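You operate a simulated robot arm through the tools that you are given. There is no shell and no other tool. Be economical: measure what you need, move in short steps, check, and stop when the job is done.

Carry out the task below with a simulated two-armed robot. There is one attempt and no reset: what you move stays moved.

## Task
Wind actuator one by hand to about 30 percent and lock its handwheel.
Fine: selector to OFF first, then the clutch lever to hand; both stay so.

The check looks at the end state, three seconds after you hand in, the way a careful person would. Anything else that was tipped, shoved, dropped, spilled or broken makes it a failure.

## Robot
Two 7-joint arms with fingered hands on one trunk, on a base that drives. Base frame: it is fixed to the floor where the robot stands at the start and does not move with it; the origin is under the middle of the robot, x ahead of it, y to its left, z up. Units: m, degrees, N and s.
The left shoulder is at the start at [0.06, 0.138, 0.947], the right one opposite. With the tool pointing down near the work surface each hand reaches from about 0.4 to 0.92 m from the robot's upright axis, wherever it stands, measured 20 degrees to its own side. Places, roughly: actuator one clutch lever [0.7, 0, 1.2]; actuator one handwheel [0.6, 0.1, 1]; actuator one selector [0.6, 0, 1.2]; actuator one wheel lock [0.6, 0, 1]; actuator two clutch lever [0.7, 0.5, 1.2]; actuator two selector [0.6, 0.5, 1.2]; actuator two wheel lock [0.6, 0.5, 1]; panel of actuator one [0.6, 0.1, 1.2]. Payload 4 kg a hand.
The TCP of each hand is the grasp point between the finger pads, 0.036 m short of the fingertips. In the tool frame z runs along the fingers and y along their closing line. The gripper opens to 0.12 m. The gripper's body begins 0.042 m behind the TCP. The gripper is a hand of 5 fingers: y runs from the thumb to the fingers, the wrist lies at [-0.015, -0.109, -0.2] in the tool frame, and closing takes about 1.5 s.
Orientation is told as [roll, pitch, yaw] about the base's x, y, z axes, in that order, counted from this pose: with the fingers straight down and the wrist toward the robot, the tool's x, y and z point along [0, 1, 0], [1, 0, 0] and [0, 0, -1] of the base frame.

## Interface
- The arms move only by the tool send_rows. It takes "left_rows", "right_rows" or both (then of equal length, played together; a hand with none holds still); each is a list of rows, each an object (a shift or turn left out is 0, a gripper value left out holds the last) with "linear": the shift along the base's x, y, z in m, a list of three; "turn": the turn, a rotation vector about the base's x, y, z in degrees, a list of three. In form: [{"linear": [dx, dy, dz], "turn": [ax, ay, az]}, ...]. A call has 1 to 10 rows; each row is the pose to reach, as a shift and turn from the pose commanded when the call began. "left_grip" and "right_grip" are, for a hand that has rows, the finger opening in m, from 0 to 0.12, set as the call begins (left out, the last holds). A row lasts 0.2 s, in which the tool goes at most 0.05 m and 8.6 degrees; a call with a longer step from one row to the next is refused whole, and so is a gripper value outside its range. Where a pose cannot be reached the arm comes as near as it can. A force on the tool above 40 N (or 10 N above the force at the start of the call, whichever is more), or a blocked arm, ends the call early, and 0.2 s more pass. Each finger travels about 0.153 m/s and halts on what it meets, pressing with about 28 N; the grip force reading is that of the motor and also rises with nothing between the fingers. The clock runs only during rows and for 0.2 s after the last one: add rows that repeat a pose to give the fingers time. It gives the time, the measured TCP pose, the force on the tool (base axes), the opening and the grip force at its end, in the units of the frame above (readings bear some noise), with the torque about the TCP (base axes, N m) and any sound that the robot's microphone picked up.
- Cameras (640 x 400 px; columns grow to the right, rows downward): "scene" is now at [0.06, 0.0152, 1.6071]; the picture's right is [0.16, -0.99, 0.00], its down [-0.42, -0.07, -0.91] and it looks along [0.89, 0.14, -0.42] (base axes); focal length 230 px, centre (320, 200). "left" rides on the left gripper at [-0.069, -0.079, -0.131] in its tool frame; the picture's right is [-0.78, -0.29, 0.55], its down [0.55, -0.73, 0.40] and it looks along [0.29, 0.61, 0.74] (tool axes); focal length 222 px, centre (320, 200). "right" rides on the right gripper at [0.069, -0.079, -0.131] in its tool frame; the picture's right is [-0.78, 0.29, -0.55], its down [-0.55, -0.73, 0.40] and it looks along [-0.29, 0.61, 0.74] (tool axes); focal length 222 px, centre (320, 200). There is no depth. A picture from a camera that has moved, and an enlarged one, comes with that camera's place and axes in the base frame and with its lens.
- capture(camera): a new picture of that camera. It takes no simulated time.
- slide_trunk(by): slides the trunk up (or, below 0, down) by that many m; the arms and the scene camera ride with it, the base frame stays. It gives what a move gives, with no picture.
- drive_base(legs): drives the robot by 1 to 6 legs, each [ahead, left, turn to the left] in m, m and degrees, along the robot's own axes; the way and the turn of a leg run together, so that a leg with both is an arc; at most 1.5 m and 180 degrees a leg. The arms and the cameras ride along, it lands a little off, and it stops where it bumps. It gives what a move gives.
- preshape(shape, hand): the hand has 5 fingers and takes this shape, open, in about a second: jaw (thumb against the fingers, like two jaws); tri (thumb and two fingers); tip (a fingertip pinch); poke (one finger out to press); point (the index stretched); flat (the hand flat); cup (the hand cupped); fist (a fist). The gripper value then closes the fingers along that shape, each until it touches; the sizes above hold for jaw. It gives what a move gives, with no picture.
- head_to(pan, tilt): turns the head with the scene camera to pan (to the left, within 86 degrees either way) and tilt (down, from -29 to 69), counted from straight ahead of the robot. It gives what a move gives.
- close_up(camera, box): a new picture of the part [left, top, right, bottom] of that camera's present view, enlarged. It takes no simulated time.
- sign_off(): hands the job in; it is judged then, once.

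Work in short steps. Places have to be worked out from the pictures, the camera data and where the tool is seen: move nearer, look again, correct. Check each grasp and each placing, and mend what went wrong. You have 120 turns and 100 pictures in all, those below and enlarged ones among them. Open the grippers and draw the arms clear of the work before you hand the job in, unless the task says otherwise; then end with one line.

The tools are called after ">>>" as name(argument=value, ...) on one line, values as JSON. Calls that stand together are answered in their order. send_rows: Moves the arms, as the interface text tells. Its arguments: {"type":"object","properties":{"left_rows":{"type":"array","items":{"type":"object","properties":{"linear":{"type":"array","items":{"type":"number"}},"turn":{"type":"array","items":{"type":"number"}}}}},"left_grip":{"type":"number"},"right_rows":{"type":"array","items":{"type":"object","properties":{"linear":{"type":"array","items":{"type":"number"}},"turn":{"type":"array","items":{"type":"number"}}}}},"right_grip":{"type":"number"}},"required":[]} The other tools are called the same way: slide_trunk (by) slides the trunk up or down; preshape (shape, hand) gives the hand a shape; drive_base (legs) drives the base; head_to (pan, tilt) turns the head that bears the scene camera; capture (camera) takes a picture; close_up (camera, box) takes an enlarged picture of a part of a camera's view; sign_off () hands the job in.

At the start:

```text
time: 0.0
left_eef_pos: [0.3614, 0.2015, 1.4906]
left_tcp_rot: [0.0, 0.1, 0.0]
left_ft_force: [-0.4, 0.9, 0.5]
left_wrist_torque: [0.02, -0.01, 0.0]
left_grip_width: 0.1198
left_gripper_force: 0.2
left_shape: jaw
right_eef_pos: [0.3745, -0.1745, 1.5093]
right_tcp_rot: [0.0, -0.1, 0.0]
right_ft_force: [0.0, -0.1, -0.6]
right_wrist_torque: [0.0, 0.04, 0.02]
right_grip_width: 0.1196
right_gripper_force: 0.0
right_shape: jaw
trunk travel left (down, up): [-0.525, 0.065]
robot x, y, heading: [0.0002, 0.0026, 0.1]
head pan, tilt: [9.1, 25.1]
```

scene: 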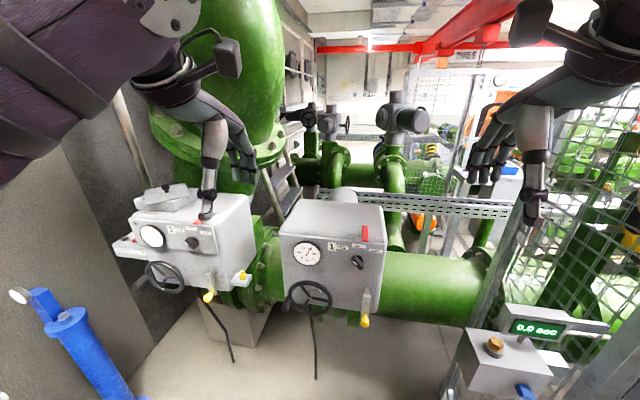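
right: 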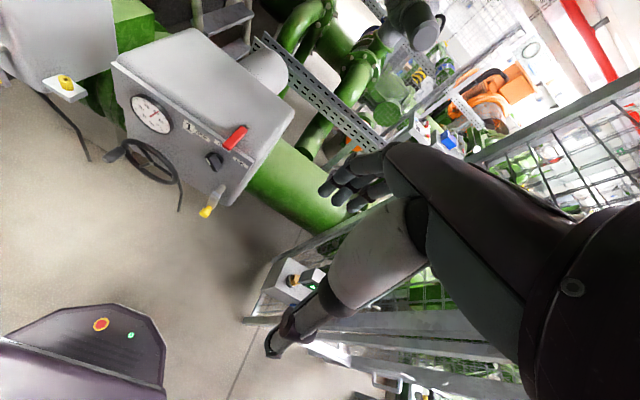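
left: 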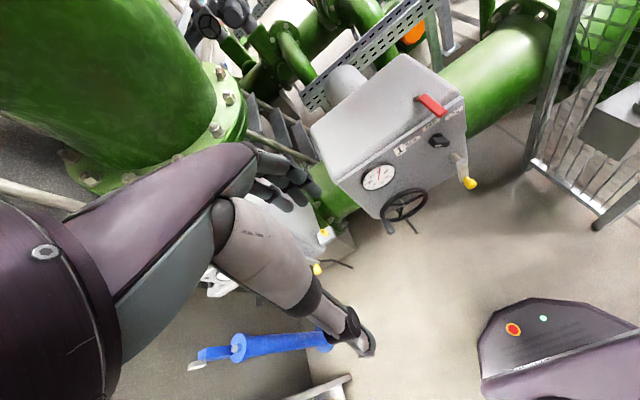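

I start with an enlarged look at actuator one's panel from the scene camera and the left camera.

>>> close_up(camera="scene", box=[260, 180, 420, 340])

>>> close_up(camera="left", box=[320, 60, 500, 240])

>>> close_up(camera="scene", box=[100, 180, 260, 310])

```text
2.50 times, centred on (340, 260) of scene
camera zoom: at [0.06, 0.0152, 1.6071], right [0.16, -0.99, 0.0], down [-0.42, -0.07, -0.91], along [0.89, 0.14, -0.42], focal length 576 px, centre (270, 50)
```

zoom: 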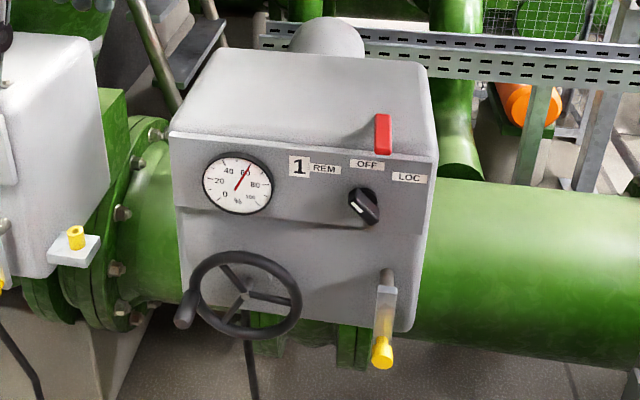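

```text
2.22 times, centred on (410, 150) of left
camera zoom: at [0.281, 0.1313, 1.6228], right [-0.29, -0.78, -0.55], down [-0.73, 0.55, -0.4], along [0.61, 0.29, -0.74], focal length 494 px, centre (120, 311)
```

zoom: 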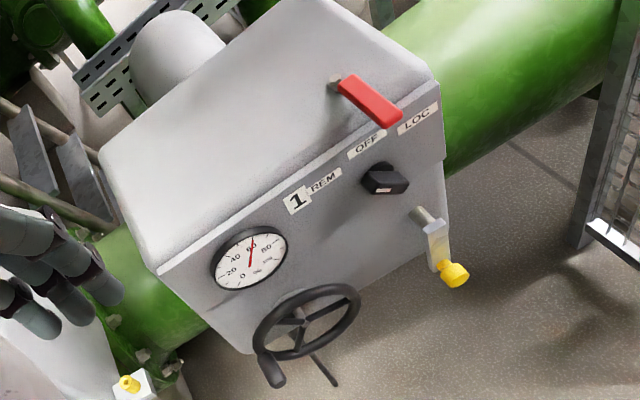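

```text
3.08 times, centred on (180, 245) of scene
camera zoom: at [0.06, 0.0152, 1.6071], right [0.16, -0.99, 0.0], down [-0.42, -0.07, -0.91], along [0.89, 0.14, -0.42], focal length 708 px, centre (751, 62)
```

zoom: 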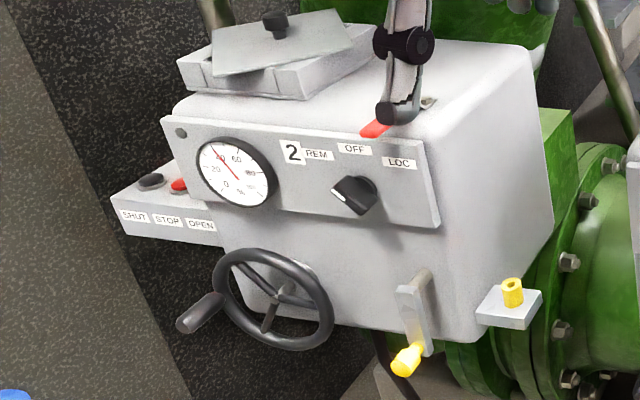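

The gauge reads about 62 %. Triangulating, I put the selector knob near (0.62, -0.01, 1.14), the handwheel near (0.58, 0.135, 1.0) and the lock lever near (0.6, -0.05, 1.0). I'll bring the right hand to point forward, short of the panel, for a closer look.

>>> send_rows(right_rows=[{"linear": [0.0, 0.0, -0.035], "turn": [0, -8.5, 0]}, {"linear": [0.0, 0.01, -0.07], "turn": [0, -17, 0]}, {"linear": [0.0, 0.02, -0.105], "turn": [0, -25.5, 0]}, {"linear": [0.0, 0.03, -0.14], "turn": [0, -34, 0]}, {"linear": [0.0, 0.04, -0.175], "turn": [0, -42.5, 0]}, {"linear": [0.0, 0.05, -0.21], "turn": [0, -51, 0]}, {"linear": [0.0, 0.06, -0.245], "turn": [0, -59.5, 0]}, {"linear": [0.0, 0.07, -0.28], "turn": [0, -68, 0]}, {"linear": [0.0, 0.08, -0.315], "turn": [0, -76.5, 0]}, {"linear": [0.0, 0.09, -0.33], "turn": [0, -80, 0]}])

>>> capture(camera="right")

>>> capture(camera="scene")

```text
time: 2.2
left_eef_pos: [0.3621, 0.1997, 1.4903]
left_tcp_rot: [0.1, 0.0, 0.0]
left_ft_force: [0.1, -0.6, 0.3]
left_wrist_torque: [0.0, 0.04, 0.02]
left_grip_width: 0.1199
left_gripper_force: 0.1
left_shape: jaw
right_eef_pos: [0.3804, -0.0712, 1.257]
right_tcp_rot: [69.8, -48.5, -63.6]
right_ft_force: [0.5, -0.4, -0.4]
right_wrist_torque: [0.01, -0.05, 0.06]
right_grip_width: 0.1199
right_gripper_force: 0.0
right_shape: jaw
right hand out of reach, approached as far as the arm can: row 6, 7, 8, 9, 10
trunk travel left (down, up): [-0.525, 0.065]
robot x, y, heading: [-0.0044, 0.0031, 0.0]
head pan, tilt: [9.1, 25.1]
stopped in row 10 (right hand): the arm was blocked; the commanded pose is now the measured one
```

```text
93 pictures are left
camera right: at [0.2313, 0.0058, 1.2697], right [-0.43, -0.89, -0.15], down [0.16, 0.08, -0.98], along [0.89, -0.45, 0.11], focal length 222 px, centre (320, 200)
```

right: 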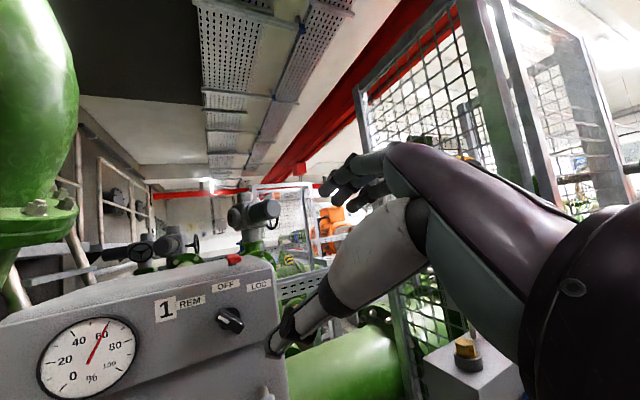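

```text
92 pictures are left
camera scene: at [0.0615, 0.0132, 1.6069], right [0.16, -0.99, 0.0], down [-0.42, -0.07, -0.91], along [0.89, 0.14, -0.42], focal length 230 px, centre (320, 200)
```

scene: 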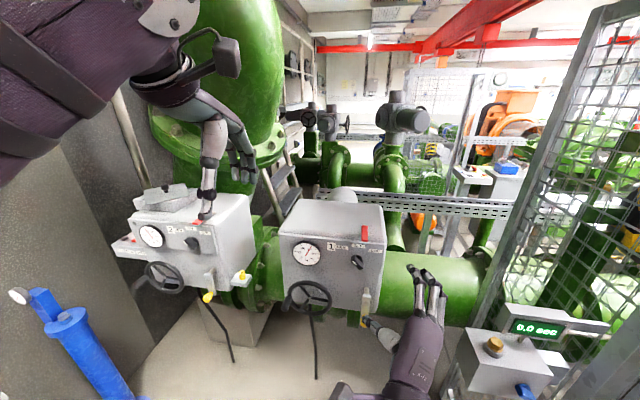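

The panel is close to the robot, so the arm folds up. I look closely at the panel from here before backing off.

>>> close_up(camera="right", box=[140, 240, 300, 340])

>>> drive_base(legs=[[-0.18, 0, 0]])

```text
4.00 times, centred on (220, 290) of right
camera zoom: at [0.2313, 0.0058, 1.2697], right [-0.43, -0.89, -0.15], down [0.16, 0.08, -0.98], along [0.89, -0.45, 0.11], focal length 888 px, centre (720, -160)
```

zoom: 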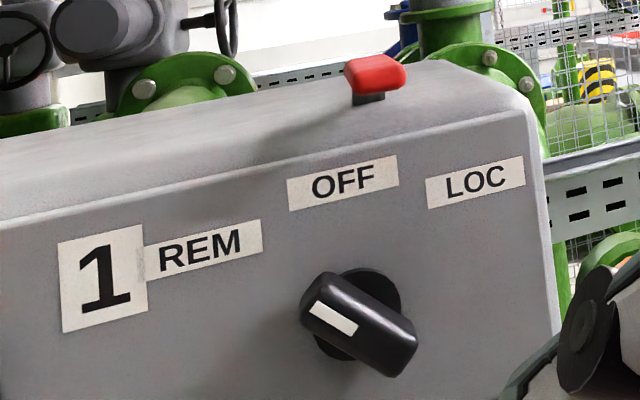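

```text
time: 3.7
left_eef_pos: [0.1817, 0.2015, 1.4922]
left_tcp_rot: [-0.1, -0.2, 0.0]
left_ft_force: [-0.5, -0.6, 0.6]
left_wrist_torque: [0.0, -0.05, 0.0]
left_grip_width: 0.1195
left_gripper_force: 0.1
left_shape: jaw
right_eef_pos: [0.2008, -0.0705, 1.257]
right_tcp_rot: [69.9, -48.4, -64.0]
right_ft_force: [-0.6, -0.4, 0.0]
right_wrist_torque: [0.03, 0.02, -0.03]
right_grip_width: 0.1196
right_gripper_force: 0.1
right_shape: jaw
trunk travel left (down, up): [-0.525, 0.065]
robot x, y, heading: [-0.1775, -0.0017, 0.1]
head pan, tilt: [9.1, 25.1]
```

The white pointer mark aims up-left at REM, so it needs about 45° clockwise to reach OFF. I shape the right hand to a three-finger pinch and bring it square in front of the knob, still short of it.

>>> preshape(hand="right", shape="tri")

>>> send_rows(right_rows=[{"linear": [0.0, 0.0, -0.03], "turn": [1, -3.3, -2.7]}, {"linear": [0.03, 0.01, -0.06], "turn": [2, -6.6, -5.4]}, {"linear": [0.06, 0.02, -0.09], "turn": [3, -10, -8.1]}, {"linear": [0.1, 0.03, -0.109], "turn": [4, -13.3, -10.8]}, {"linear": [0.14, 0.04, -0.109], "turn": [4, -13.3, -10.8]}, {"linear": [0.18, 0.05, -0.109], "turn": [4, -13.3, -10.8]}, {"linear": [0.22, 0.06, -0.109], "turn": [4, -13.3, -10.8]}, {"linear": [0.26, 0.0605, -0.109], "turn": [4, -13.3, -10.8]}, {"linear": [0.28, 0.0605, -0.109], "turn": [4, -13.3, -10.8]}, {"linear": [0.28, 0.0605, -0.109], "turn": [4, -13.3, -10.8]}])

>>> capture(camera="right")

>>> capture(camera="scene")

```text
time: 4.6
left_eef_pos: [0.1827, 0.2018, 1.4908]
left_tcp_rot: [-0.1, -0.1, -0.1]
left_ft_force: [-0.6, -0.6, -0.1]
left_wrist_torque: [0.05, 0.02, 0.01]
left_grip_width: 0.1199
left_gripper_force: 0.1
left_shape: jaw
right_eef_pos: [0.2014, -0.0708, 1.2565]
right_tcp_rot: [69.9, -48.3, -63.9]
right_ft_force: [0.1, 0.4, 0.9]
right_wrist_torque: [0.04, 0.01, -0.02]
right_grip_width: 0.12
right_gripper_force: 0.1
right_shape: tri
trunk travel left (down, up): [-0.525, 0.065]
robot x, y, heading: [-0.1787, -0.001, -0.0]
head pan, tilt: [9.1, 25.1]
```

```text
time: 5.1
left_eef_pos: [0.1832, 0.2025, 1.4922]
left_tcp_rot: [0.0, 0.0, 0.0]
left_ft_force: [0.5, 0.0, 0.7]
left_wrist_torque: [0.01, -0.02, -0.03]
left_grip_width: 0.12
left_gripper_force: 0.0
left_shape: jaw
right_eef_pos: [0.1979, -0.0205, 1.178]
right_tcp_rot: [66.0, -19.9, -48.6]
right_ft_force: [0.2, 0.1, 0.2]
right_wrist_torque: [0.0, 0.01, 0.0]
right_grip_width: 0.1201
right_gripper_force: 0.0
right_shape: tri
right hand out of reach, approached as far as the arm can: row 1
trunk travel left (down, up): [-0.525, 0.065]
robot x, y, heading: [-0.1784, 0.0013, -0.3]
head pan, tilt: [9.1, 25.1]
stopped in row 2 (right hand): the arm was blocked; the commanded pose is now the measured one
```

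```text
90 pictures are left
camera right: at [0.0537, 0.0067, 1.261], right [-0.32, -0.87, -0.37], down [-0.2, 0.44, -0.87], along [0.92, -0.21, -0.32], focal length 222 px, centre (320, 200)
```

right: 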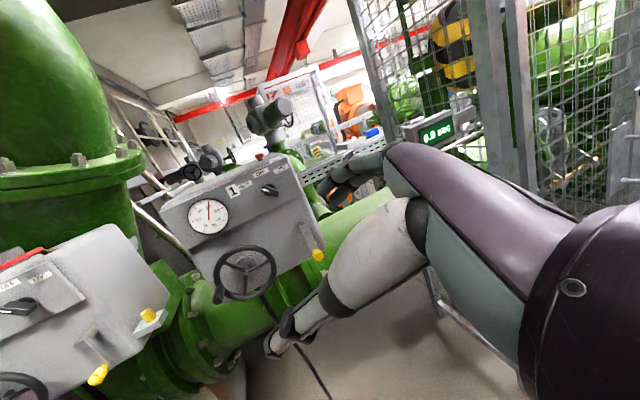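

```text
89 pictures are left
camera scene: at [-0.1176, 0.0157, 1.607], right [0.16, -0.99, 0.0], down [-0.42, -0.07, -0.91], along [0.89, 0.14, -0.42], focal length 230 px, centre (320, 200)
```

scene: 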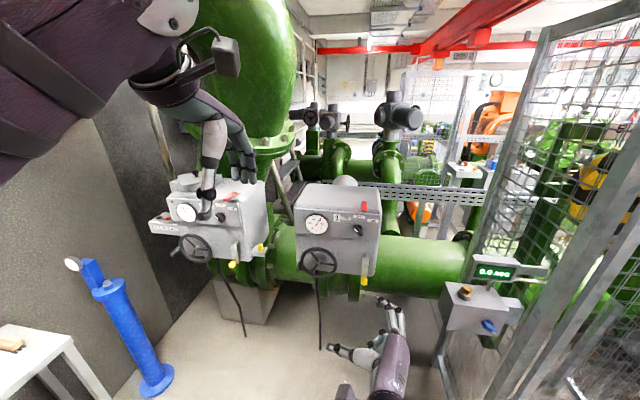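

The arm is folded tight against the body, so I extend it straight forward first.

>>> send_rows(right_rows=[{"linear": [0.04, 0, 0]}, {"linear": [0.08, 0, 0]}, {"linear": [0.12, 0, 0]}, {"linear": [0.16, 0, 0]}, {"linear": [0.2, 0, 0]}, {"linear": [0.22, 0, 0]}])

```text
time: 6.5
left_eef_pos: [0.1824, 0.2018, 1.4912]
left_tcp_rot: [-0.1, -0.1, -0.1]
left_ft_force: [-0.2, -0.3, -0.7]
left_wrist_torque: [0.0, 0.0, 0.01]
left_grip_width: 0.1197
left_gripper_force: 0.1
left_shape: jaw
right_eef_pos: [0.4202, -0.0182, 1.176]
right_tcp_rot: [65.7, -20.3, -48.6]
right_ft_force: [0.6, 0.0, -0.3]
right_wrist_torque: [0.01, -0.01, -0.01]
right_grip_width: 0.12
right_gripper_force: 0.0
right_shape: tri
trunk travel left (down, up): [-0.525, 0.065]
robot x, y, heading: [-0.1759, 0.0014, 0.1]
head pan, tilt: [9.1, 25.1]
```

The reach is freer now. I square the hand to the panel with the fingers along +x and the closing line across the knob's bar.

>>> send_rows(right_rows=[{"linear": [0.0, 0.0, 0.0], "turn": [-3.05, -4.8, -4.4]}, {"linear": [0.01, 0.0, -0.005], "turn": [-6.1, -9.6, -8.8]}, {"linear": [0.02, 0.0, -0.01], "turn": [-9.15, -14.4, -13.2]}, {"linear": [0.03, 0.005, -0.015], "turn": [-12.2, -19.2, -17.6]}, {"linear": [0.04, 0.008, -0.02], "turn": [-15.25, -24, -22]}, {"linear": [0.05, 0.008, -0.026], "turn": [-18.3, -28.8, -26.4]}, {"linear": [0.05, 0.008, -0.026], "turn": [-18.3, -28.8, -26.4]}])

>>> capture(camera="right")

>>> capture(camera="scene")

```text
time: 8.1
left_eef_pos: [0.1819, 0.2021, 1.4927]
left_tcp_rot: [-0.1, -0.2, -0.1]
left_ft_force: [-0.8, -0.5, -0.4]
left_wrist_torque: [-0.02, 0.0, 0.01]
left_grip_width: 0.12
left_gripper_force: 0.1
left_shape: jaw
right_eef_pos: [0.466, -0.0118, 1.1504]
right_tcp_rot: [90.2, -47.9, -90.1]
right_ft_force: [-0.5, 0.3, -0.2]
right_wrist_torque: [-0.04, 0.04, 0.0]
right_grip_width: 0.1199
right_gripper_force: 0.0
right_shape: tri
trunk travel left (down, up): [-0.525, 0.065]
robot x, y, heading: [-0.1772, 0.0023, -0.0]
head pan, tilt: [9.1, 25.1]
```

```text
88 pictures are left
camera right: at [0.3354, 0.0938, 1.1381], right [-0.55, -0.78, -0.31], down [0.4, 0.09, -0.91], along [0.74, -0.62, 0.26], focal length 222 px, centre (320, 200)
```

right: 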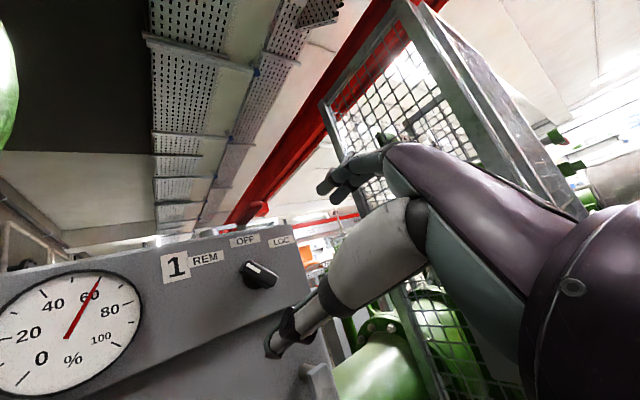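

```text
87 pictures are left
camera scene: at [-0.1181, 0.0161, 1.6072], right [0.16, -0.99, 0.0], down [-0.42, -0.07, -0.91], along [0.89, 0.14, -0.42], focal length 230 px, centre (320, 200)
```

scene: 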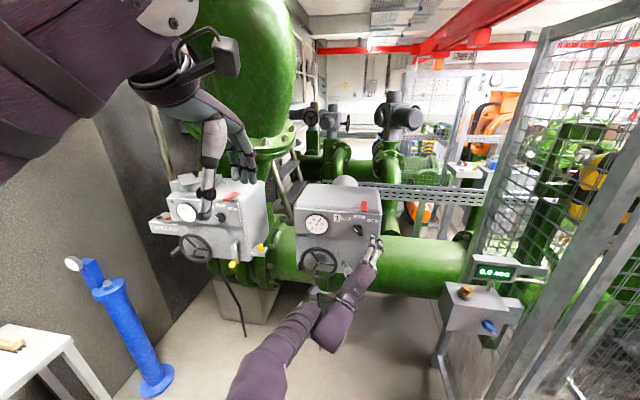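

The hand is lined up on the knob's axis (y about -0.01, z about 1.15). I advance 7 cm and look again.

>>> send_rows(right_rows=[{"linear": [0.025, 0.001, 0]}, {"linear": [0.05, 0.002, 0]}, {"linear": [0.075, 0.002, 0]}, {"linear": [0.075, 0.002, 0]}])

>>> capture(camera="right")

>>> close_up(camera="scene", box=[280, 160, 420, 300])

```text
time: 9.1
left_eef_pos: [0.1824, 0.2014, 1.4916]
left_tcp_rot: [-0.1, -0.2, 0.0]
left_ft_force: [-0.1, -0.3, -0.8]
left_wrist_torque: [-0.02, 0.01, 0.01]
left_grip_width: 0.1199
left_gripper_force: 0.1
left_shape: jaw
right_eef_pos: [0.5433, -0.0085, 1.151]
right_tcp_rot: [90.1, -47.8, -90.0]
right_ft_force: [-0.6, -1.0, 0.3]
right_wrist_torque: [-0.01, 0.0, 0.01]
right_grip_width: 0.1199
right_gripper_force: 0.1
right_shape: tri
trunk travel left (down, up): [-0.525, 0.065]
robot x, y, heading: [-0.176, 0.0011, -0.2]
head pan, tilt: [9.1, 25.1]
```

```text
86 pictures are left
camera right: at [0.4112, 0.0971, 1.139], right [-0.55, -0.78, -0.31], down [0.4, 0.09, -0.91], along [0.74, -0.62, 0.26], focal length 222 px, centre (320, 200)
```

right: 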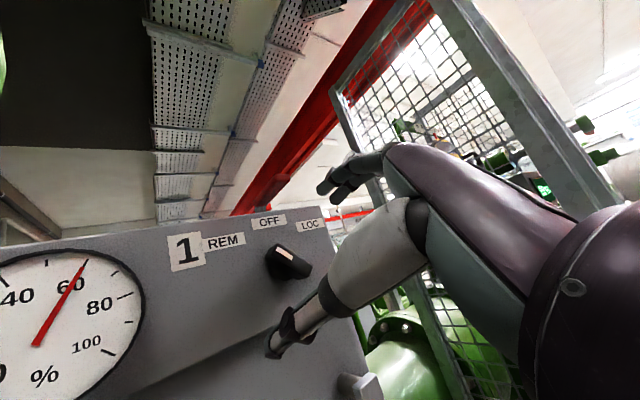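

```text
2.86 times, centred on (350, 230) of scene
camera zoom: at [-0.1179, 0.0162, 1.6072], right [0.16, -0.99, 0.0], down [-0.42, -0.07, -0.91], along [0.89, 0.14, -0.42], focal length 658 px, centre (234, 114)
```

zoom: 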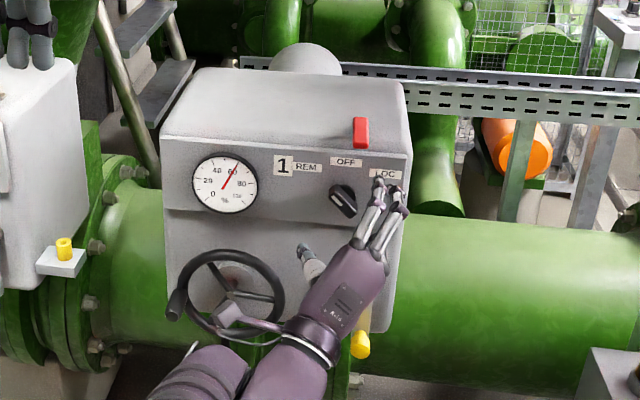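

Two views of the knob put its centre at about (0.607, -0.005, 1.149). I advance so the pads straddle it.

>>> send_rows(right_rows=[{"linear": [0.015, 0.002, -0.001]}, {"linear": [0.03, 0.003, -0.002]}, {"linear": [0.043, 0.003, -0.002]}, {"linear": [0.043, 0.003, -0.002]}])

>>> capture(camera="right")

```text
time: 10.1
left_eef_pos: [0.1824, 0.2018, 1.4908]
left_tcp_rot: [-0.2, -0.1, -0.1]
left_ft_force: [-0.4, 0.2, -0.1]
left_wrist_torque: [-0.01, 0.01, -0.04]
left_grip_width: 0.1198
left_gripper_force: 0.0
left_shape: jaw
right_eef_pos: [0.5843, -0.0065, 1.1477]
right_tcp_rot: [90.1, -47.7, -90.0]
right_ft_force: [0.5, 0.6, -0.4]
right_wrist_torque: [-0.01, -0.01, 0.03]
right_grip_width: 0.12
right_gripper_force: 0.1
right_shape: tri
trunk travel left (down, up): [-0.525, 0.065]
robot x, y, heading: [-0.1786, 0.0001, 0.1]
head pan, tilt: [9.1, 25.1]
```

```text
84 pictures are left
camera right: at [0.4541, 0.0987, 1.1364], right [-0.55, -0.78, -0.31], down [0.4, 0.09, -0.91], along [0.74, -0.62, 0.26], focal length 222 px, centre (320, 200)
```

right: 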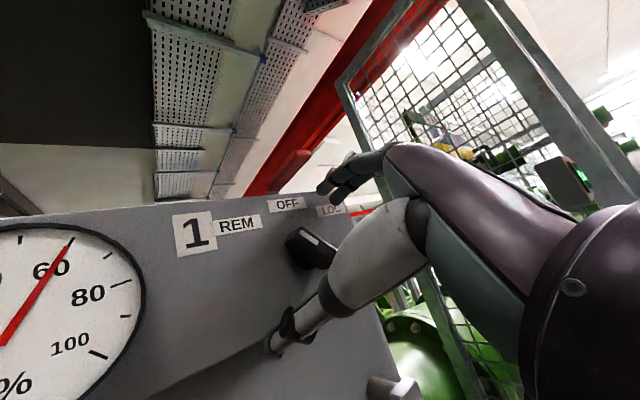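

The knob now sits at the grasp point in the picture. I close the fingers on it.

>>> send_rows(right_rows=[{"linear": [0.004, 0, 0]}, {"linear": [0.004, 0, 0]}, {"linear": [0.004, 0, 0]}, {"linear": [0.004, 0, 0]}, {"linear": [0.004, 0, 0]}, {"linear": [0.004, 0, 0]}, {"linear": [0.004, 0, 0]}], right_grip=0.0)

>>> capture(camera="right")

```text
time: 11.7
left_eef_pos: [0.1827, 0.2029, 1.4911]
left_tcp_rot: [0.0, -0.2, -0.1]
left_ft_force: [0.4, -0.3, -0.7]
left_wrist_torque: [0.0, 0.0, -0.03]
left_grip_width: 0.1198
left_gripper_force: 0.1
left_shape: jaw
right_eef_pos: [0.5901, -0.0058, 1.1487]
right_tcp_rot: [90.1, -47.8, -90.0]
right_ft_force: [1.9, 0.2, 1.4]
right_wrist_torque: [-0.02, -0.09, -0.01]
right_grip_width: 0.0112
right_gripper_force: 28.0
right_shape: tri
trunk travel left (down, up): [-0.525, 0.065]
robot x, y, heading: [-0.1795, 0.004, 0.1]
head pan, tilt: [9.1, 25.1]
```

```text
83 pictures are left
camera right: at [0.4581, 0.0985, 1.1363], right [-0.55, -0.78, -0.31], down [0.4, 0.09, -0.91], along [0.74, -0.62, 0.26], focal length 222 px, centre (320, 200)
```

right: 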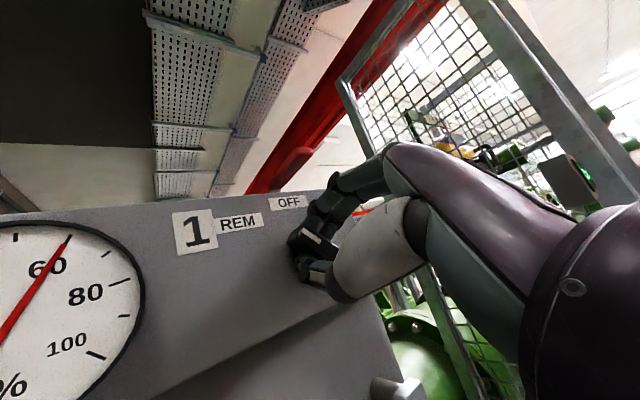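

The knob is held (0.011 m, 28 N). I turn it about 45° clockwise, which is a positive turn about x.

>>> send_rows(right_rows=[{"turn": [7.5, 0, 0]}, {"turn": [15, 0, 0]}, {"turn": [22.5, 0, 0]}, {"turn": [30, 0, 0]}, {"turn": [37.5, 0, 0]}, {"turn": [45, 0, 0]}, {"turn": [45, 0, 0]}])

>>> capture(camera="right")

>>> close_up(camera="scene", box=[280, 160, 420, 300])

```text
time: 13.3
left_eef_pos: [0.1829, 0.203, 1.4916]
left_tcp_rot: [0.0, 0.0, -0.1]
left_ft_force: [-0.3, 0.6, 0.6]
left_wrist_torque: [0.0, 0.02, 0.01]
left_grip_width: 0.1199
left_gripper_force: 0.2
left_shape: jaw
right_eef_pos: [0.5882, -0.0077, 1.1483]
right_tcp_rot: [90.2, -2.8, -90.0]
right_ft_force: [6.7, 0.3, 11.2]
right_wrist_torque: [-0.11, -0.33, 0.0]
right_grip_width: 0.0105
right_gripper_force: 28.2
right_shape: tri
trunk travel left (down, up): [-0.525, 0.065]
robot x, y, heading: [-0.1755, 0.0008, -0.3]
head pan, tilt: [9.1, 25.1]
```

```text
82 pictures are left
camera right: at [0.4576, 0.076, 1.2142], right [-0.55, -0.33, -0.77], down [0.4, 0.71, -0.58], along [0.74, -0.63, -0.26], focal length 222 px, centre (320, 200)
```

right: 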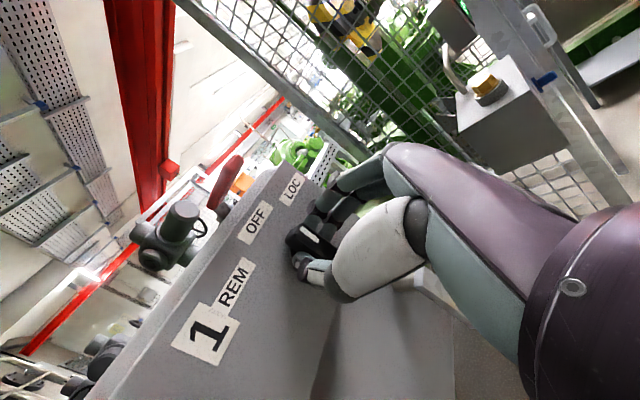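

```text
2.86 times, centred on (350, 230) of scene
camera zoom: at [-0.1177, 0.0161, 1.6072], right [0.16, -0.99, 0.0], down [-0.42, -0.07, -0.91], along [0.89, 0.14, -0.42], focal length 658 px, centre (234, 114)
```

zoom: 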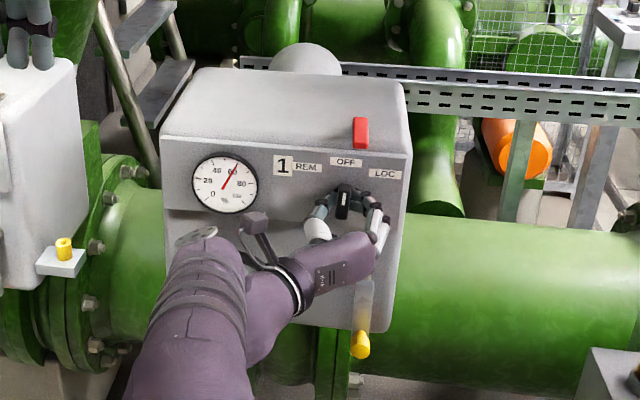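

The knob now points straight up at OFF. I open the fingers and draw straight back.

>>> send_rows(right_rows=[{"linear": [0, 0, 0]}, {"linear": [0, 0, 0]}, {"linear": [0, 0, 0]}, {"linear": [0, 0, 0]}, {"linear": [-0.03, 0, 0]}, {"linear": [-0.07, 0, 0]}, {"linear": [-0.11, 0, 0]}, {"linear": [-0.15, 0, 0]}], right_grip=0.12)

>>> capture(camera="right")

>>> close_up(camera="scene", box=[280, 160, 420, 300])

```text
time: 15.1
left_eef_pos: [0.1822, 0.2018, 1.4924]
left_tcp_rot: [-0.1, -0.1, -0.1]
left_ft_force: [-0.8, -0.8, 0.6]
left_wrist_torque: [-0.01, -0.03, -0.01]
left_grip_width: 0.1199
left_gripper_force: 0.1
left_shape: jaw
right_eef_pos: [0.4399, -0.0079, 1.1494]
right_tcp_rot: [90.1, -2.7, -90.0]
right_ft_force: [-0.6, -0.1, -0.4]
right_wrist_torque: [-0.01, -0.01, -0.01]
right_grip_width: 0.1193
right_gripper_force: 0.0
right_shape: tri
trunk travel left (down, up): [-0.525, 0.065]
robot x, y, heading: [-0.1757, -0.0016, -0.0]
head pan, tilt: [9.1, 25.1]
```

```text
80 pictures are left
camera right: at [0.307, 0.0763, 1.2153], right [-0.55, -0.33, -0.77], down [0.4, 0.71, -0.58], along [0.74, -0.63, -0.26], focal length 222 px, centre (320, 200)
```

right: 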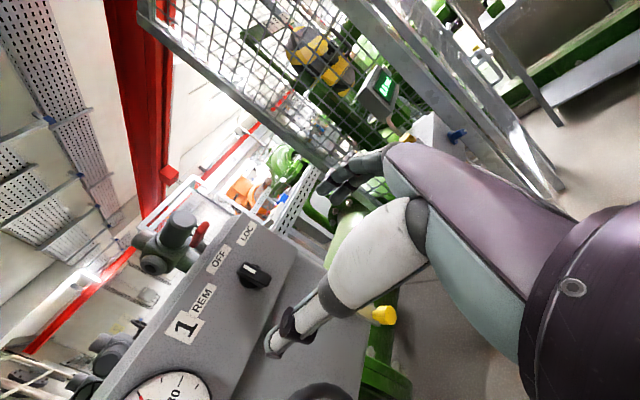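

```text
2.86 times, centred on (350, 230) of scene
camera zoom: at [-0.1186, 0.0161, 1.6072], right [0.16, -0.99, 0.0], down [-0.42, -0.07, -0.91], along [0.89, 0.14, -0.42], focal length 658 px, centre (234, 114)
```

zoom: 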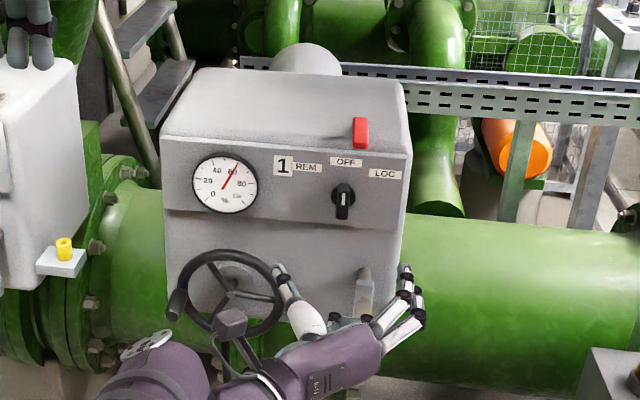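

The selector stands at OFF. Next I inspect the red clutch lever on the box top and the lock lever.

>>> close_up(camera="scene", box=[340, 190, 390, 220])

>>> close_up(camera="left", box=[380, 40, 500, 140])

>>> close_up(camera="right", box=[160, 200, 300, 290])

```text
12.80 times, centred on (365, 205) of scene
camera zoom: at [-0.1186, 0.0161, 1.6072], right [0.16, -0.99, 0.0], down [-0.42, -0.07, -0.91], along [0.89, 0.14, -0.42], focal length 2947 px, centre (-256, 136)
```

zoom: 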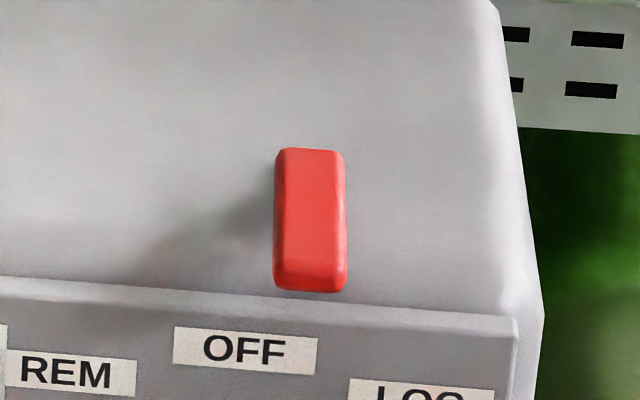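

```text
4.00 times, centred on (440, 90) of left
camera zoom: at [0.1016, 0.1326, 1.6237], right [-0.29, -0.79, -0.55], down [-0.73, 0.55, -0.4], along [0.62, 0.29, -0.74], focal length 888 px, centre (-160, 640)
```

zoom: 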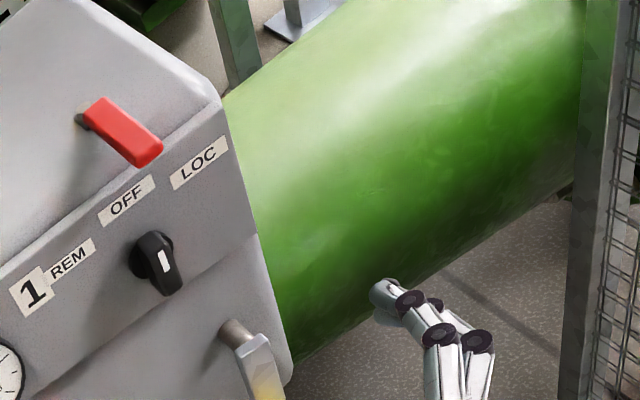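

```text
4.44 times, centred on (230, 245) of right
camera zoom: at [0.307, 0.0763, 1.2153], right [-0.55, -0.33, -0.77], down [0.4, 0.71, -0.58], along [0.74, -0.63, -0.26], focal length 987 px, centre (720, 0)
```

zoom: 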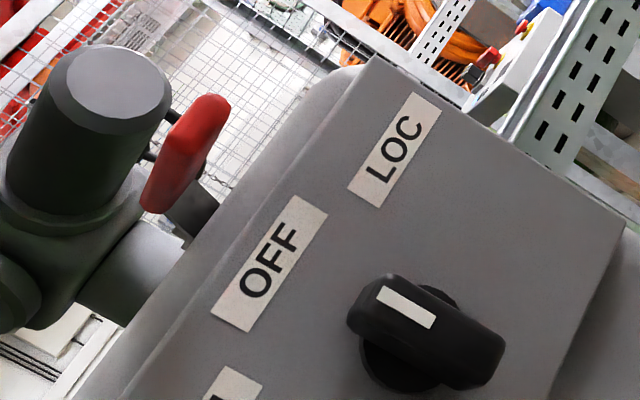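

I compare with actuator two's lever and bring the right hand higher for a view of the clutch lever from above.

>>> close_up(camera="scene", box=[150, 170, 290, 280])

>>> send_rows(right_rows=[{"linear": [-0.01, 0, 0.04], "turn": [0, 8, 0]}, {"linear": [-0.02, 0, 0.08], "turn": [0, 16, 0]}, {"linear": [-0.03, 0, 0.12], "turn": [0, 24, 0]}, {"linear": [-0.03, 0, 0.16], "turn": [0, 32, 0]}, {"linear": [-0.03, 0, 0.2], "turn": [0, 40, 0]}])

>>> capture(camera="right")

```text
3.64 times, centred on (220, 225) of scene
camera zoom: at [-0.1186, 0.0161, 1.6072], right [0.16, -0.99, 0.0], down [-0.42, -0.07, -0.91], along [0.89, 0.14, -0.42], focal length 837 px, centre (684, 109)
```

zoom: 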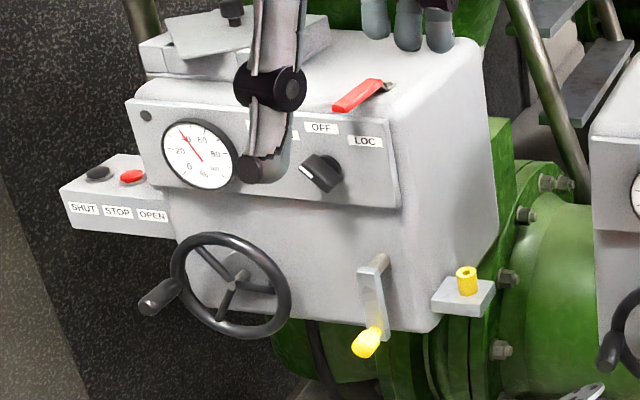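

```text
time: 16.3
left_eef_pos: [0.1827, 0.2027, 1.4917]
left_tcp_rot: [0.0, -0.1, -0.1]
left_ft_force: [0.5, -0.4, -0.3]
left_wrist_torque: [0.01, 0.02, 0.01]
left_grip_width: 0.1196
left_gripper_force: 0.0
left_shape: jaw
right_eef_pos: [0.4082, -0.005, 1.3473]
right_tcp_rot: [49.9, -2.0, -88.2]
right_ft_force: [0.6, 0.2, -0.5]
right_wrist_torque: [0.05, -0.01, 0.03]
right_grip_width: 0.1197
right_gripper_force: 0.2
right_shape: tri
trunk travel left (down, up): [-0.525, 0.065]
robot x, y, heading: [-0.1755, 0.0006, 0.0]
head pan, tilt: [9.1, 25.1]
```

```text
74 pictures are left
camera right: at [0.3507, 0.0777, 1.4819], right [-0.91, -0.33, -0.24], down [-0.07, 0.71, -0.7], along [0.4, -0.62, -0.67], focal length 222 px, centre (320, 200)
```

right: 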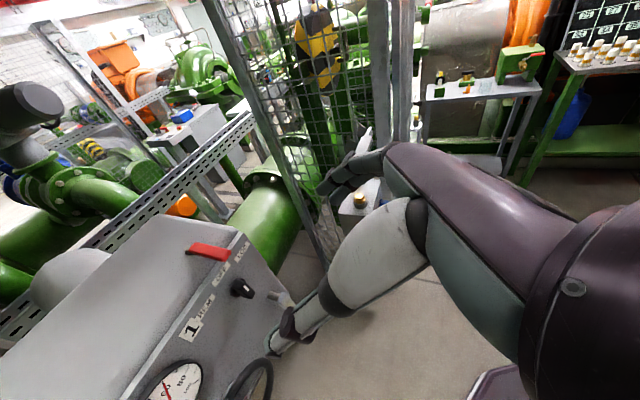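

>>> close_up(camera="right", box=[150, 215, 290, 305])

```text
4.44 times, centred on (220, 260) of right
camera zoom: at [0.3507, 0.0777, 1.4819], right [-0.91, -0.33, -0.24], down [-0.07, 0.71, -0.7], along [0.4, -0.62, -0.67], focal length 987 px, centre (764, -67)
```

zoom: 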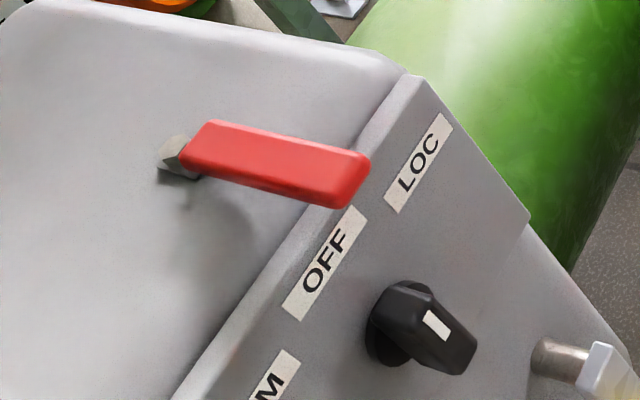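

The clutch lever is a red bar at z about 1.235, running from x 0.60 to 0.67 at y about -0.026, on a post near x 0.69. I level the hand in front of the bar's free end.

>>> send_rows(right_rows=[{"linear": [0.01, -0.005, -0.02], "turn": [0, -8, 0]}, {"linear": [0.02, -0.01, -0.045], "turn": [0, -16, 0]}, {"linear": [0.03, -0.015, -0.07], "turn": [0, -24, 0]}, {"linear": [0.045, -0.02, -0.095], "turn": [0, -32, 0]}, {"linear": [0.062, -0.021, -0.111], "turn": [0, -40, 0]}, {"linear": [0.062, -0.021, -0.111], "turn": [0, -40, 0]}], right_grip=0.06)

>>> capture(camera="right")

```text
time: 17.7
left_eef_pos: [0.1819, 0.2022, 1.4911]
left_tcp_rot: [0.1, -0.1, 0.0]
left_ft_force: [-1.3, -0.2, -0.1]
left_wrist_torque: [0.01, -0.01, 0.0]
left_grip_width: 0.1199
left_gripper_force: 0.1
left_shape: jaw
right_eef_pos: [0.4707, -0.0289, 1.2375]
right_tcp_rot: [90.1, -2.8, -89.9]
right_ft_force: [-1.1, 0.6, 0.2]
right_wrist_torque: [-0.01, -0.03, 0.01]
right_grip_width: 0.0598
right_gripper_force: 0.1
right_shape: tri
trunk travel left (down, up): [-0.525, 0.065]
robot x, y, heading: [-0.1793, 0.0033, -0.0]
head pan, tilt: [9.1, 25.1]
```

```text
72 pictures are left
camera right: at [0.3395, 0.0546, 1.3021], right [-0.55, -0.33, -0.77], down [0.4, 0.71, -0.58], along [0.74, -0.63, -0.26], focal length 222 px, centre (320, 200)
```

right: 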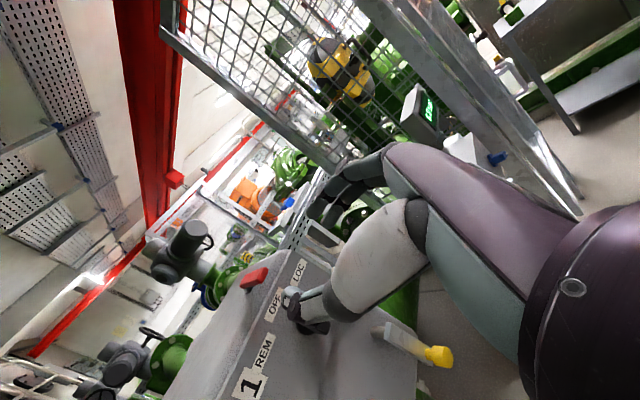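

>>> send_rows(right_rows=[{"linear": [0.03, 0.0015, 0]}, {"linear": [0.06, 0.003, 0]}, {"linear": [0.085, 0.003, 0]}, {"linear": [0.085, 0.003, 0]}])

>>> capture(camera="right")

>>> close_up(camera="scene", box=[300, 160, 420, 250])

```text
time: 18.7
left_eef_pos: [0.1818, 0.2019, 1.4913]
left_tcp_rot: [-0.1, 0.0, -0.1]
left_ft_force: [0.1, 0.5, 0.3]
left_wrist_torque: [0.01, -0.02, -0.03]
left_grip_width: 0.1195
left_gripper_force: 0.1
left_shape: jaw
right_eef_pos: [0.5556, -0.0244, 1.2363]
right_tcp_rot: [90.1, -2.8, -90.0]
right_ft_force: [-0.3, -0.3, -0.5]
right_wrist_torque: [0.01, -0.03, 0.01]
right_grip_width: 0.06
right_gripper_force: 0.0
right_shape: tri
trunk travel left (down, up): [-0.525, 0.065]
robot x, y, heading: [-0.1801, -0.002, -0.4]
head pan, tilt: [9.1, 25.1]
```

```text
71 pictures are left
camera right: at [0.4235, 0.0585, 1.3008], right [-0.55, -0.33, -0.77], down [0.4, 0.71, -0.58], along [0.74, -0.63, -0.26], focal length 222 px, centre (320, 200)
```

right: 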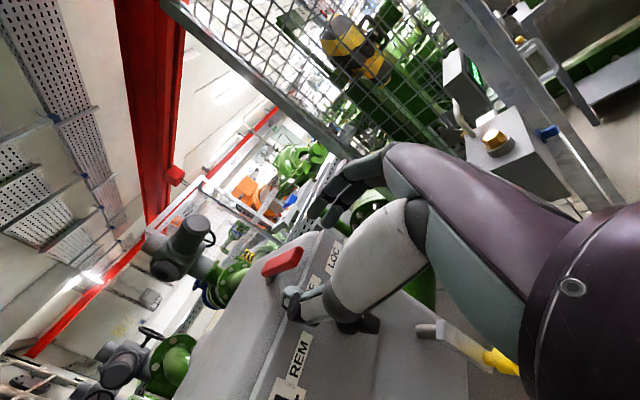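

```text
4.44 times, centred on (360, 205) of scene
camera zoom: at [-0.118, 0.0163, 1.6072], right [0.16, -0.99, 0.0], down [-0.42, -0.07, -0.91], along [0.89, 0.14, -0.42], focal length 1023 px, centre (142, 178)
```

zoom: 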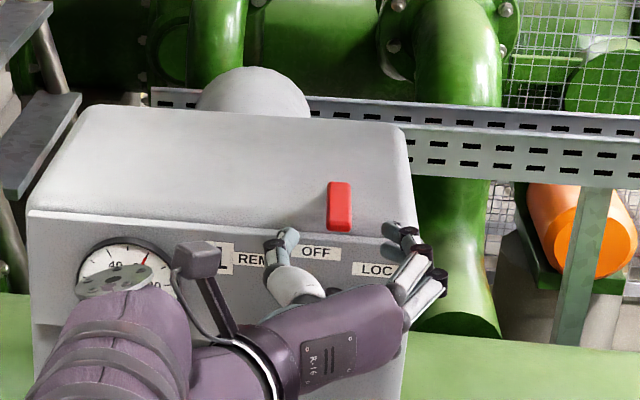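

The thumb and fingers straddle the bar. I advance 4 cm more, watching the force.

>>> send_rows(right_rows=[{"linear": [0.013, -0.002, 0.002]}, {"linear": [0.026, -0.003, 0.004]}, {"linear": [0.04, -0.003, 0.004]}, {"linear": [0.04, -0.003, 0.004]}])

>>> capture(camera="right")

>>> close_up(camera="scene", box=[300, 160, 420, 250])

```text
time: 19.7
left_eef_pos: [0.1824, 0.2015, 1.4923]
left_tcp_rot: [-0.1, -0.1, -0.1]
left_ft_force: [0.8, 0.5, 0.0]
left_wrist_torque: [0.0, 0.03, -0.01]
left_grip_width: 0.1198
left_gripper_force: 0.1
left_shape: jaw
right_eef_pos: [0.5956, -0.0281, 1.2414]
right_tcp_rot: [90.0, -2.9, -90.0]
right_ft_force: [0.5, -0.1, 0.6]
right_wrist_torque: [0.01, 0.0, -0.04]
right_grip_width: 0.0603
right_gripper_force: 0.0
right_shape: tri
trunk travel left (down, up): [-0.525, 0.065]
robot x, y, heading: [-0.178, -0.0009, 0.1]
head pan, tilt: [9.1, 25.1]
```

```text
69 pictures are left
camera right: at [0.4642, 0.0553, 1.3059], right [-0.55, -0.33, -0.77], down [0.4, 0.71, -0.58], along [0.74, -0.63, -0.26], focal length 222 px, centre (320, 200)
```

right: 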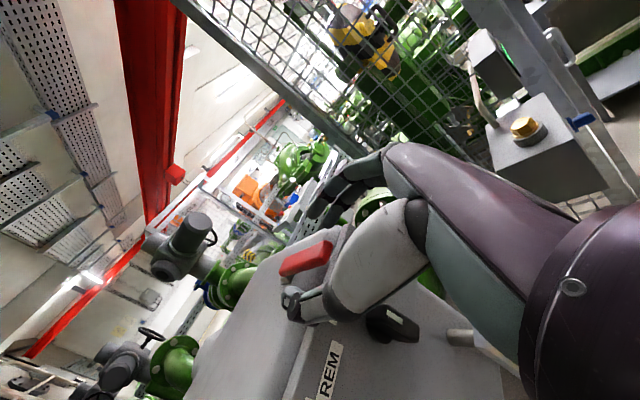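

```text
4.44 times, centred on (360, 205) of scene
camera zoom: at [-0.1178, 0.0162, 1.6072], right [0.16, -0.99, 0.0], down [-0.42, -0.07, -0.91], along [0.89, 0.14, -0.42], focal length 1023 px, centre (142, 178)
```

zoom: 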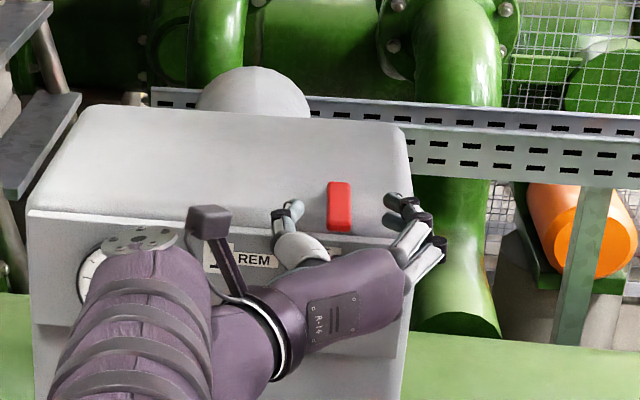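

The bar lies between thumb and fingers, so I close on it.

>>> send_rows(right_rows=[{"linear": [0, 0, 0]}, {"linear": [0, 0, 0]}, {"linear": [0, 0, 0]}, {"linear": [0, 0, 0]}, {"linear": [0, 0, 0]}, {"linear": [0, 0, 0]}], right_grip=0.0)

>>> capture(camera="right")

```text
time: 21.1
left_eef_pos: [0.1834, 0.204, 1.4918]
left_tcp_rot: [-0.1, -0.2, 0.1]
left_ft_force: [-0.5, 0.7, 0.5]
left_wrist_torque: [0.05, 0.01, 0.02]
left_grip_width: 0.1196
left_gripper_force: 0.0
left_shape: jaw
right_eef_pos: [0.5963, -0.0267, 1.243]
right_tcp_rot: [90.1, -2.8, -90.0]
right_ft_force: [3.1, 6.9, 3.8]
right_wrist_torque: [-0.07, -0.09, 0.15]
right_grip_width: 0.0072
right_gripper_force: 27.4
right_shape: tri
trunk travel left (down, up): [-0.525, 0.065]
robot x, y, heading: [-0.1809, 0.0007, -0.1]
head pan, tilt: [9.1, 25.1]
```

```text
67 pictures are left
camera right: at [0.4643, 0.0567, 1.3061], right [-0.55, -0.33, -0.77], down [0.4, 0.71, -0.58], along [0.74, -0.62, -0.26], focal length 222 px, centre (320, 200)
```

right: 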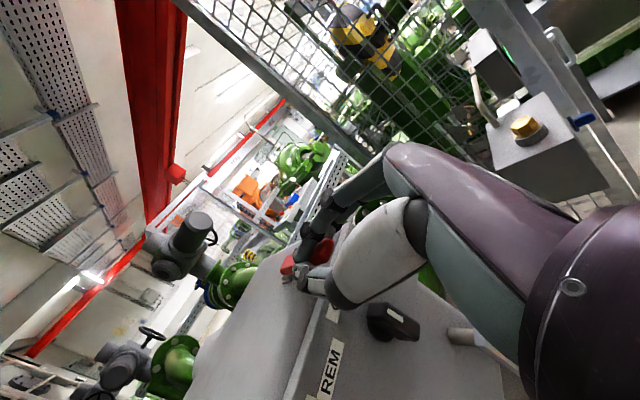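

The bar is held. I test which way it gives, starting with a short push to the left.

>>> send_rows(right_rows=[{"linear": [0, 0.006, 0]}, {"linear": [0, 0.012, 0]}, {"linear": [0, 0.012, 0]}])

```text
time: 21.9
left_eef_pos: [0.1841, 0.2023, 1.4916]
left_tcp_rot: [0.0, -0.1, -0.2]
left_ft_force: [0.3, -0.3, -0.3]
left_wrist_torque: [0.02, -0.03, -0.01]
left_grip_width: 0.1199
left_gripper_force: 0.1
left_shape: jaw
right_eef_pos: [0.5954, -0.0187, 1.2413]
right_tcp_rot: [90.0, -2.8, -90.3]
right_ft_force: [1.3, -5.5, 0.4]
right_wrist_torque: [-0.09, 0.05, -0.48]
right_grip_width: 0.0064
right_gripper_force: 27.9
right_shape: tri
trunk travel left (down, up): [-0.525, 0.065]
robot x, y, heading: [-0.1795, 0.0007, 0.1]
head pan, tilt: [9.1, 25.1]
```

>>> send_rows(right_rows=[{"linear": [0, 0.008, 0]}, {"linear": [0, 0.016, 0]}, {"linear": [0, 0.016, 0]}])

>>> close_up(camera="scene", box=[300, 160, 420, 250])

```text
time: 22.7
left_eef_pos: [0.1834, 0.2002, 1.4904]
left_tcp_rot: [0.0, -0.1, -0.1]
left_ft_force: [-1.1, 0.4, 0.2]
left_wrist_torque: [0.03, 0.0, -0.01]
left_grip_width: 0.1198
left_gripper_force: 0.1
left_shape: jaw
right_eef_pos: [0.5961, -0.0035, 1.2429]
right_tcp_rot: [90.0, -2.7, -90.2]
right_ft_force: [4.0, -12.1, 1.5]
right_wrist_torque: [-0.02, 0.07, -0.98]
right_grip_width: 0.0062
right_gripper_force: 28.0
right_shape: tri
trunk travel left (down, up): [-0.525, 0.065]
robot x, y, heading: [-0.1742, 0.0014, -0.0]
head pan, tilt: [9.1, 25.1]
```

```text
4.44 times, centred on (360, 205) of scene
camera zoom: at [-0.1169, 0.0141, 1.6072], right [0.16, -0.99, 0.0], down [-0.42, -0.07, -0.91], along [0.89, 0.14, -0.42], focal length 1023 px, centre (142, 178)
```

zoom: 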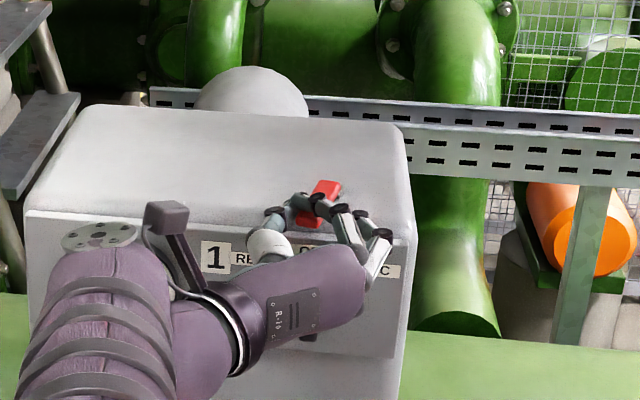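

The bar swings about a vertical axis. Before committing, I test whether it also swings to the right of its start position.

>>> send_rows(right_rows=[{"linear": [0, -0.012, 0]}, {"linear": [0, -0.024, 0]}, {"linear": [0, -0.032, 0]}, {"linear": [0, -0.038, 0]}, {"linear": [0, -0.038, 0]}])

>>> close_up(camera="scene", box=[300, 160, 420, 250])

```text
time: 23.9
left_eef_pos: [0.181, 0.207, 1.4893]
left_tcp_rot: [-0.1, -0.2, 0.0]
left_ft_force: [-0.2, 0.8, -0.2]
left_wrist_torque: [0.0, 0.01, 0.02]
left_grip_width: 0.1198
left_gripper_force: 0.1
left_shape: jaw
right_eef_pos: [0.5953, -0.0289, 1.2422]
right_tcp_rot: [90.2, -2.9, -89.4]
right_ft_force: [-6.7, 28.0, 4.2]
right_wrist_torque: [0.15, -0.09, 0.83]
right_grip_width: 0.0084
right_gripper_force: 28.0
right_shape: tri
trunk travel left (down, up): [-0.525, 0.065]
robot x, y, heading: [-0.1794, 0.0041, 0.1]
head pan, tilt: [9.1, 25.1]
```

```text
4.44 times, centred on (360, 205) of scene
camera zoom: at [-0.1192, 0.021, 1.6072], right [0.16, -0.99, 0.0], down [-0.42, -0.07, -0.91], along [0.89, 0.14, -0.42], focal length 1023 px, centre (142, 178)
```

zoom: 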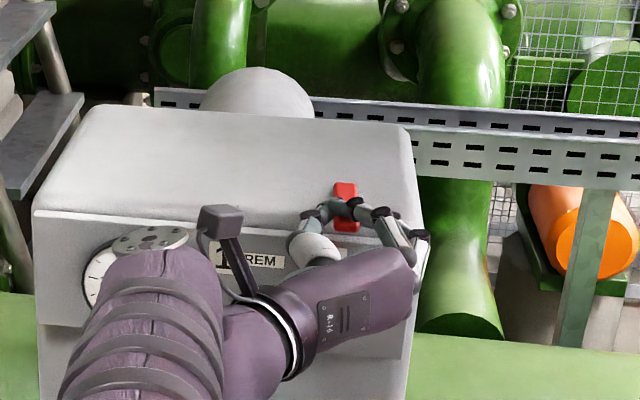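

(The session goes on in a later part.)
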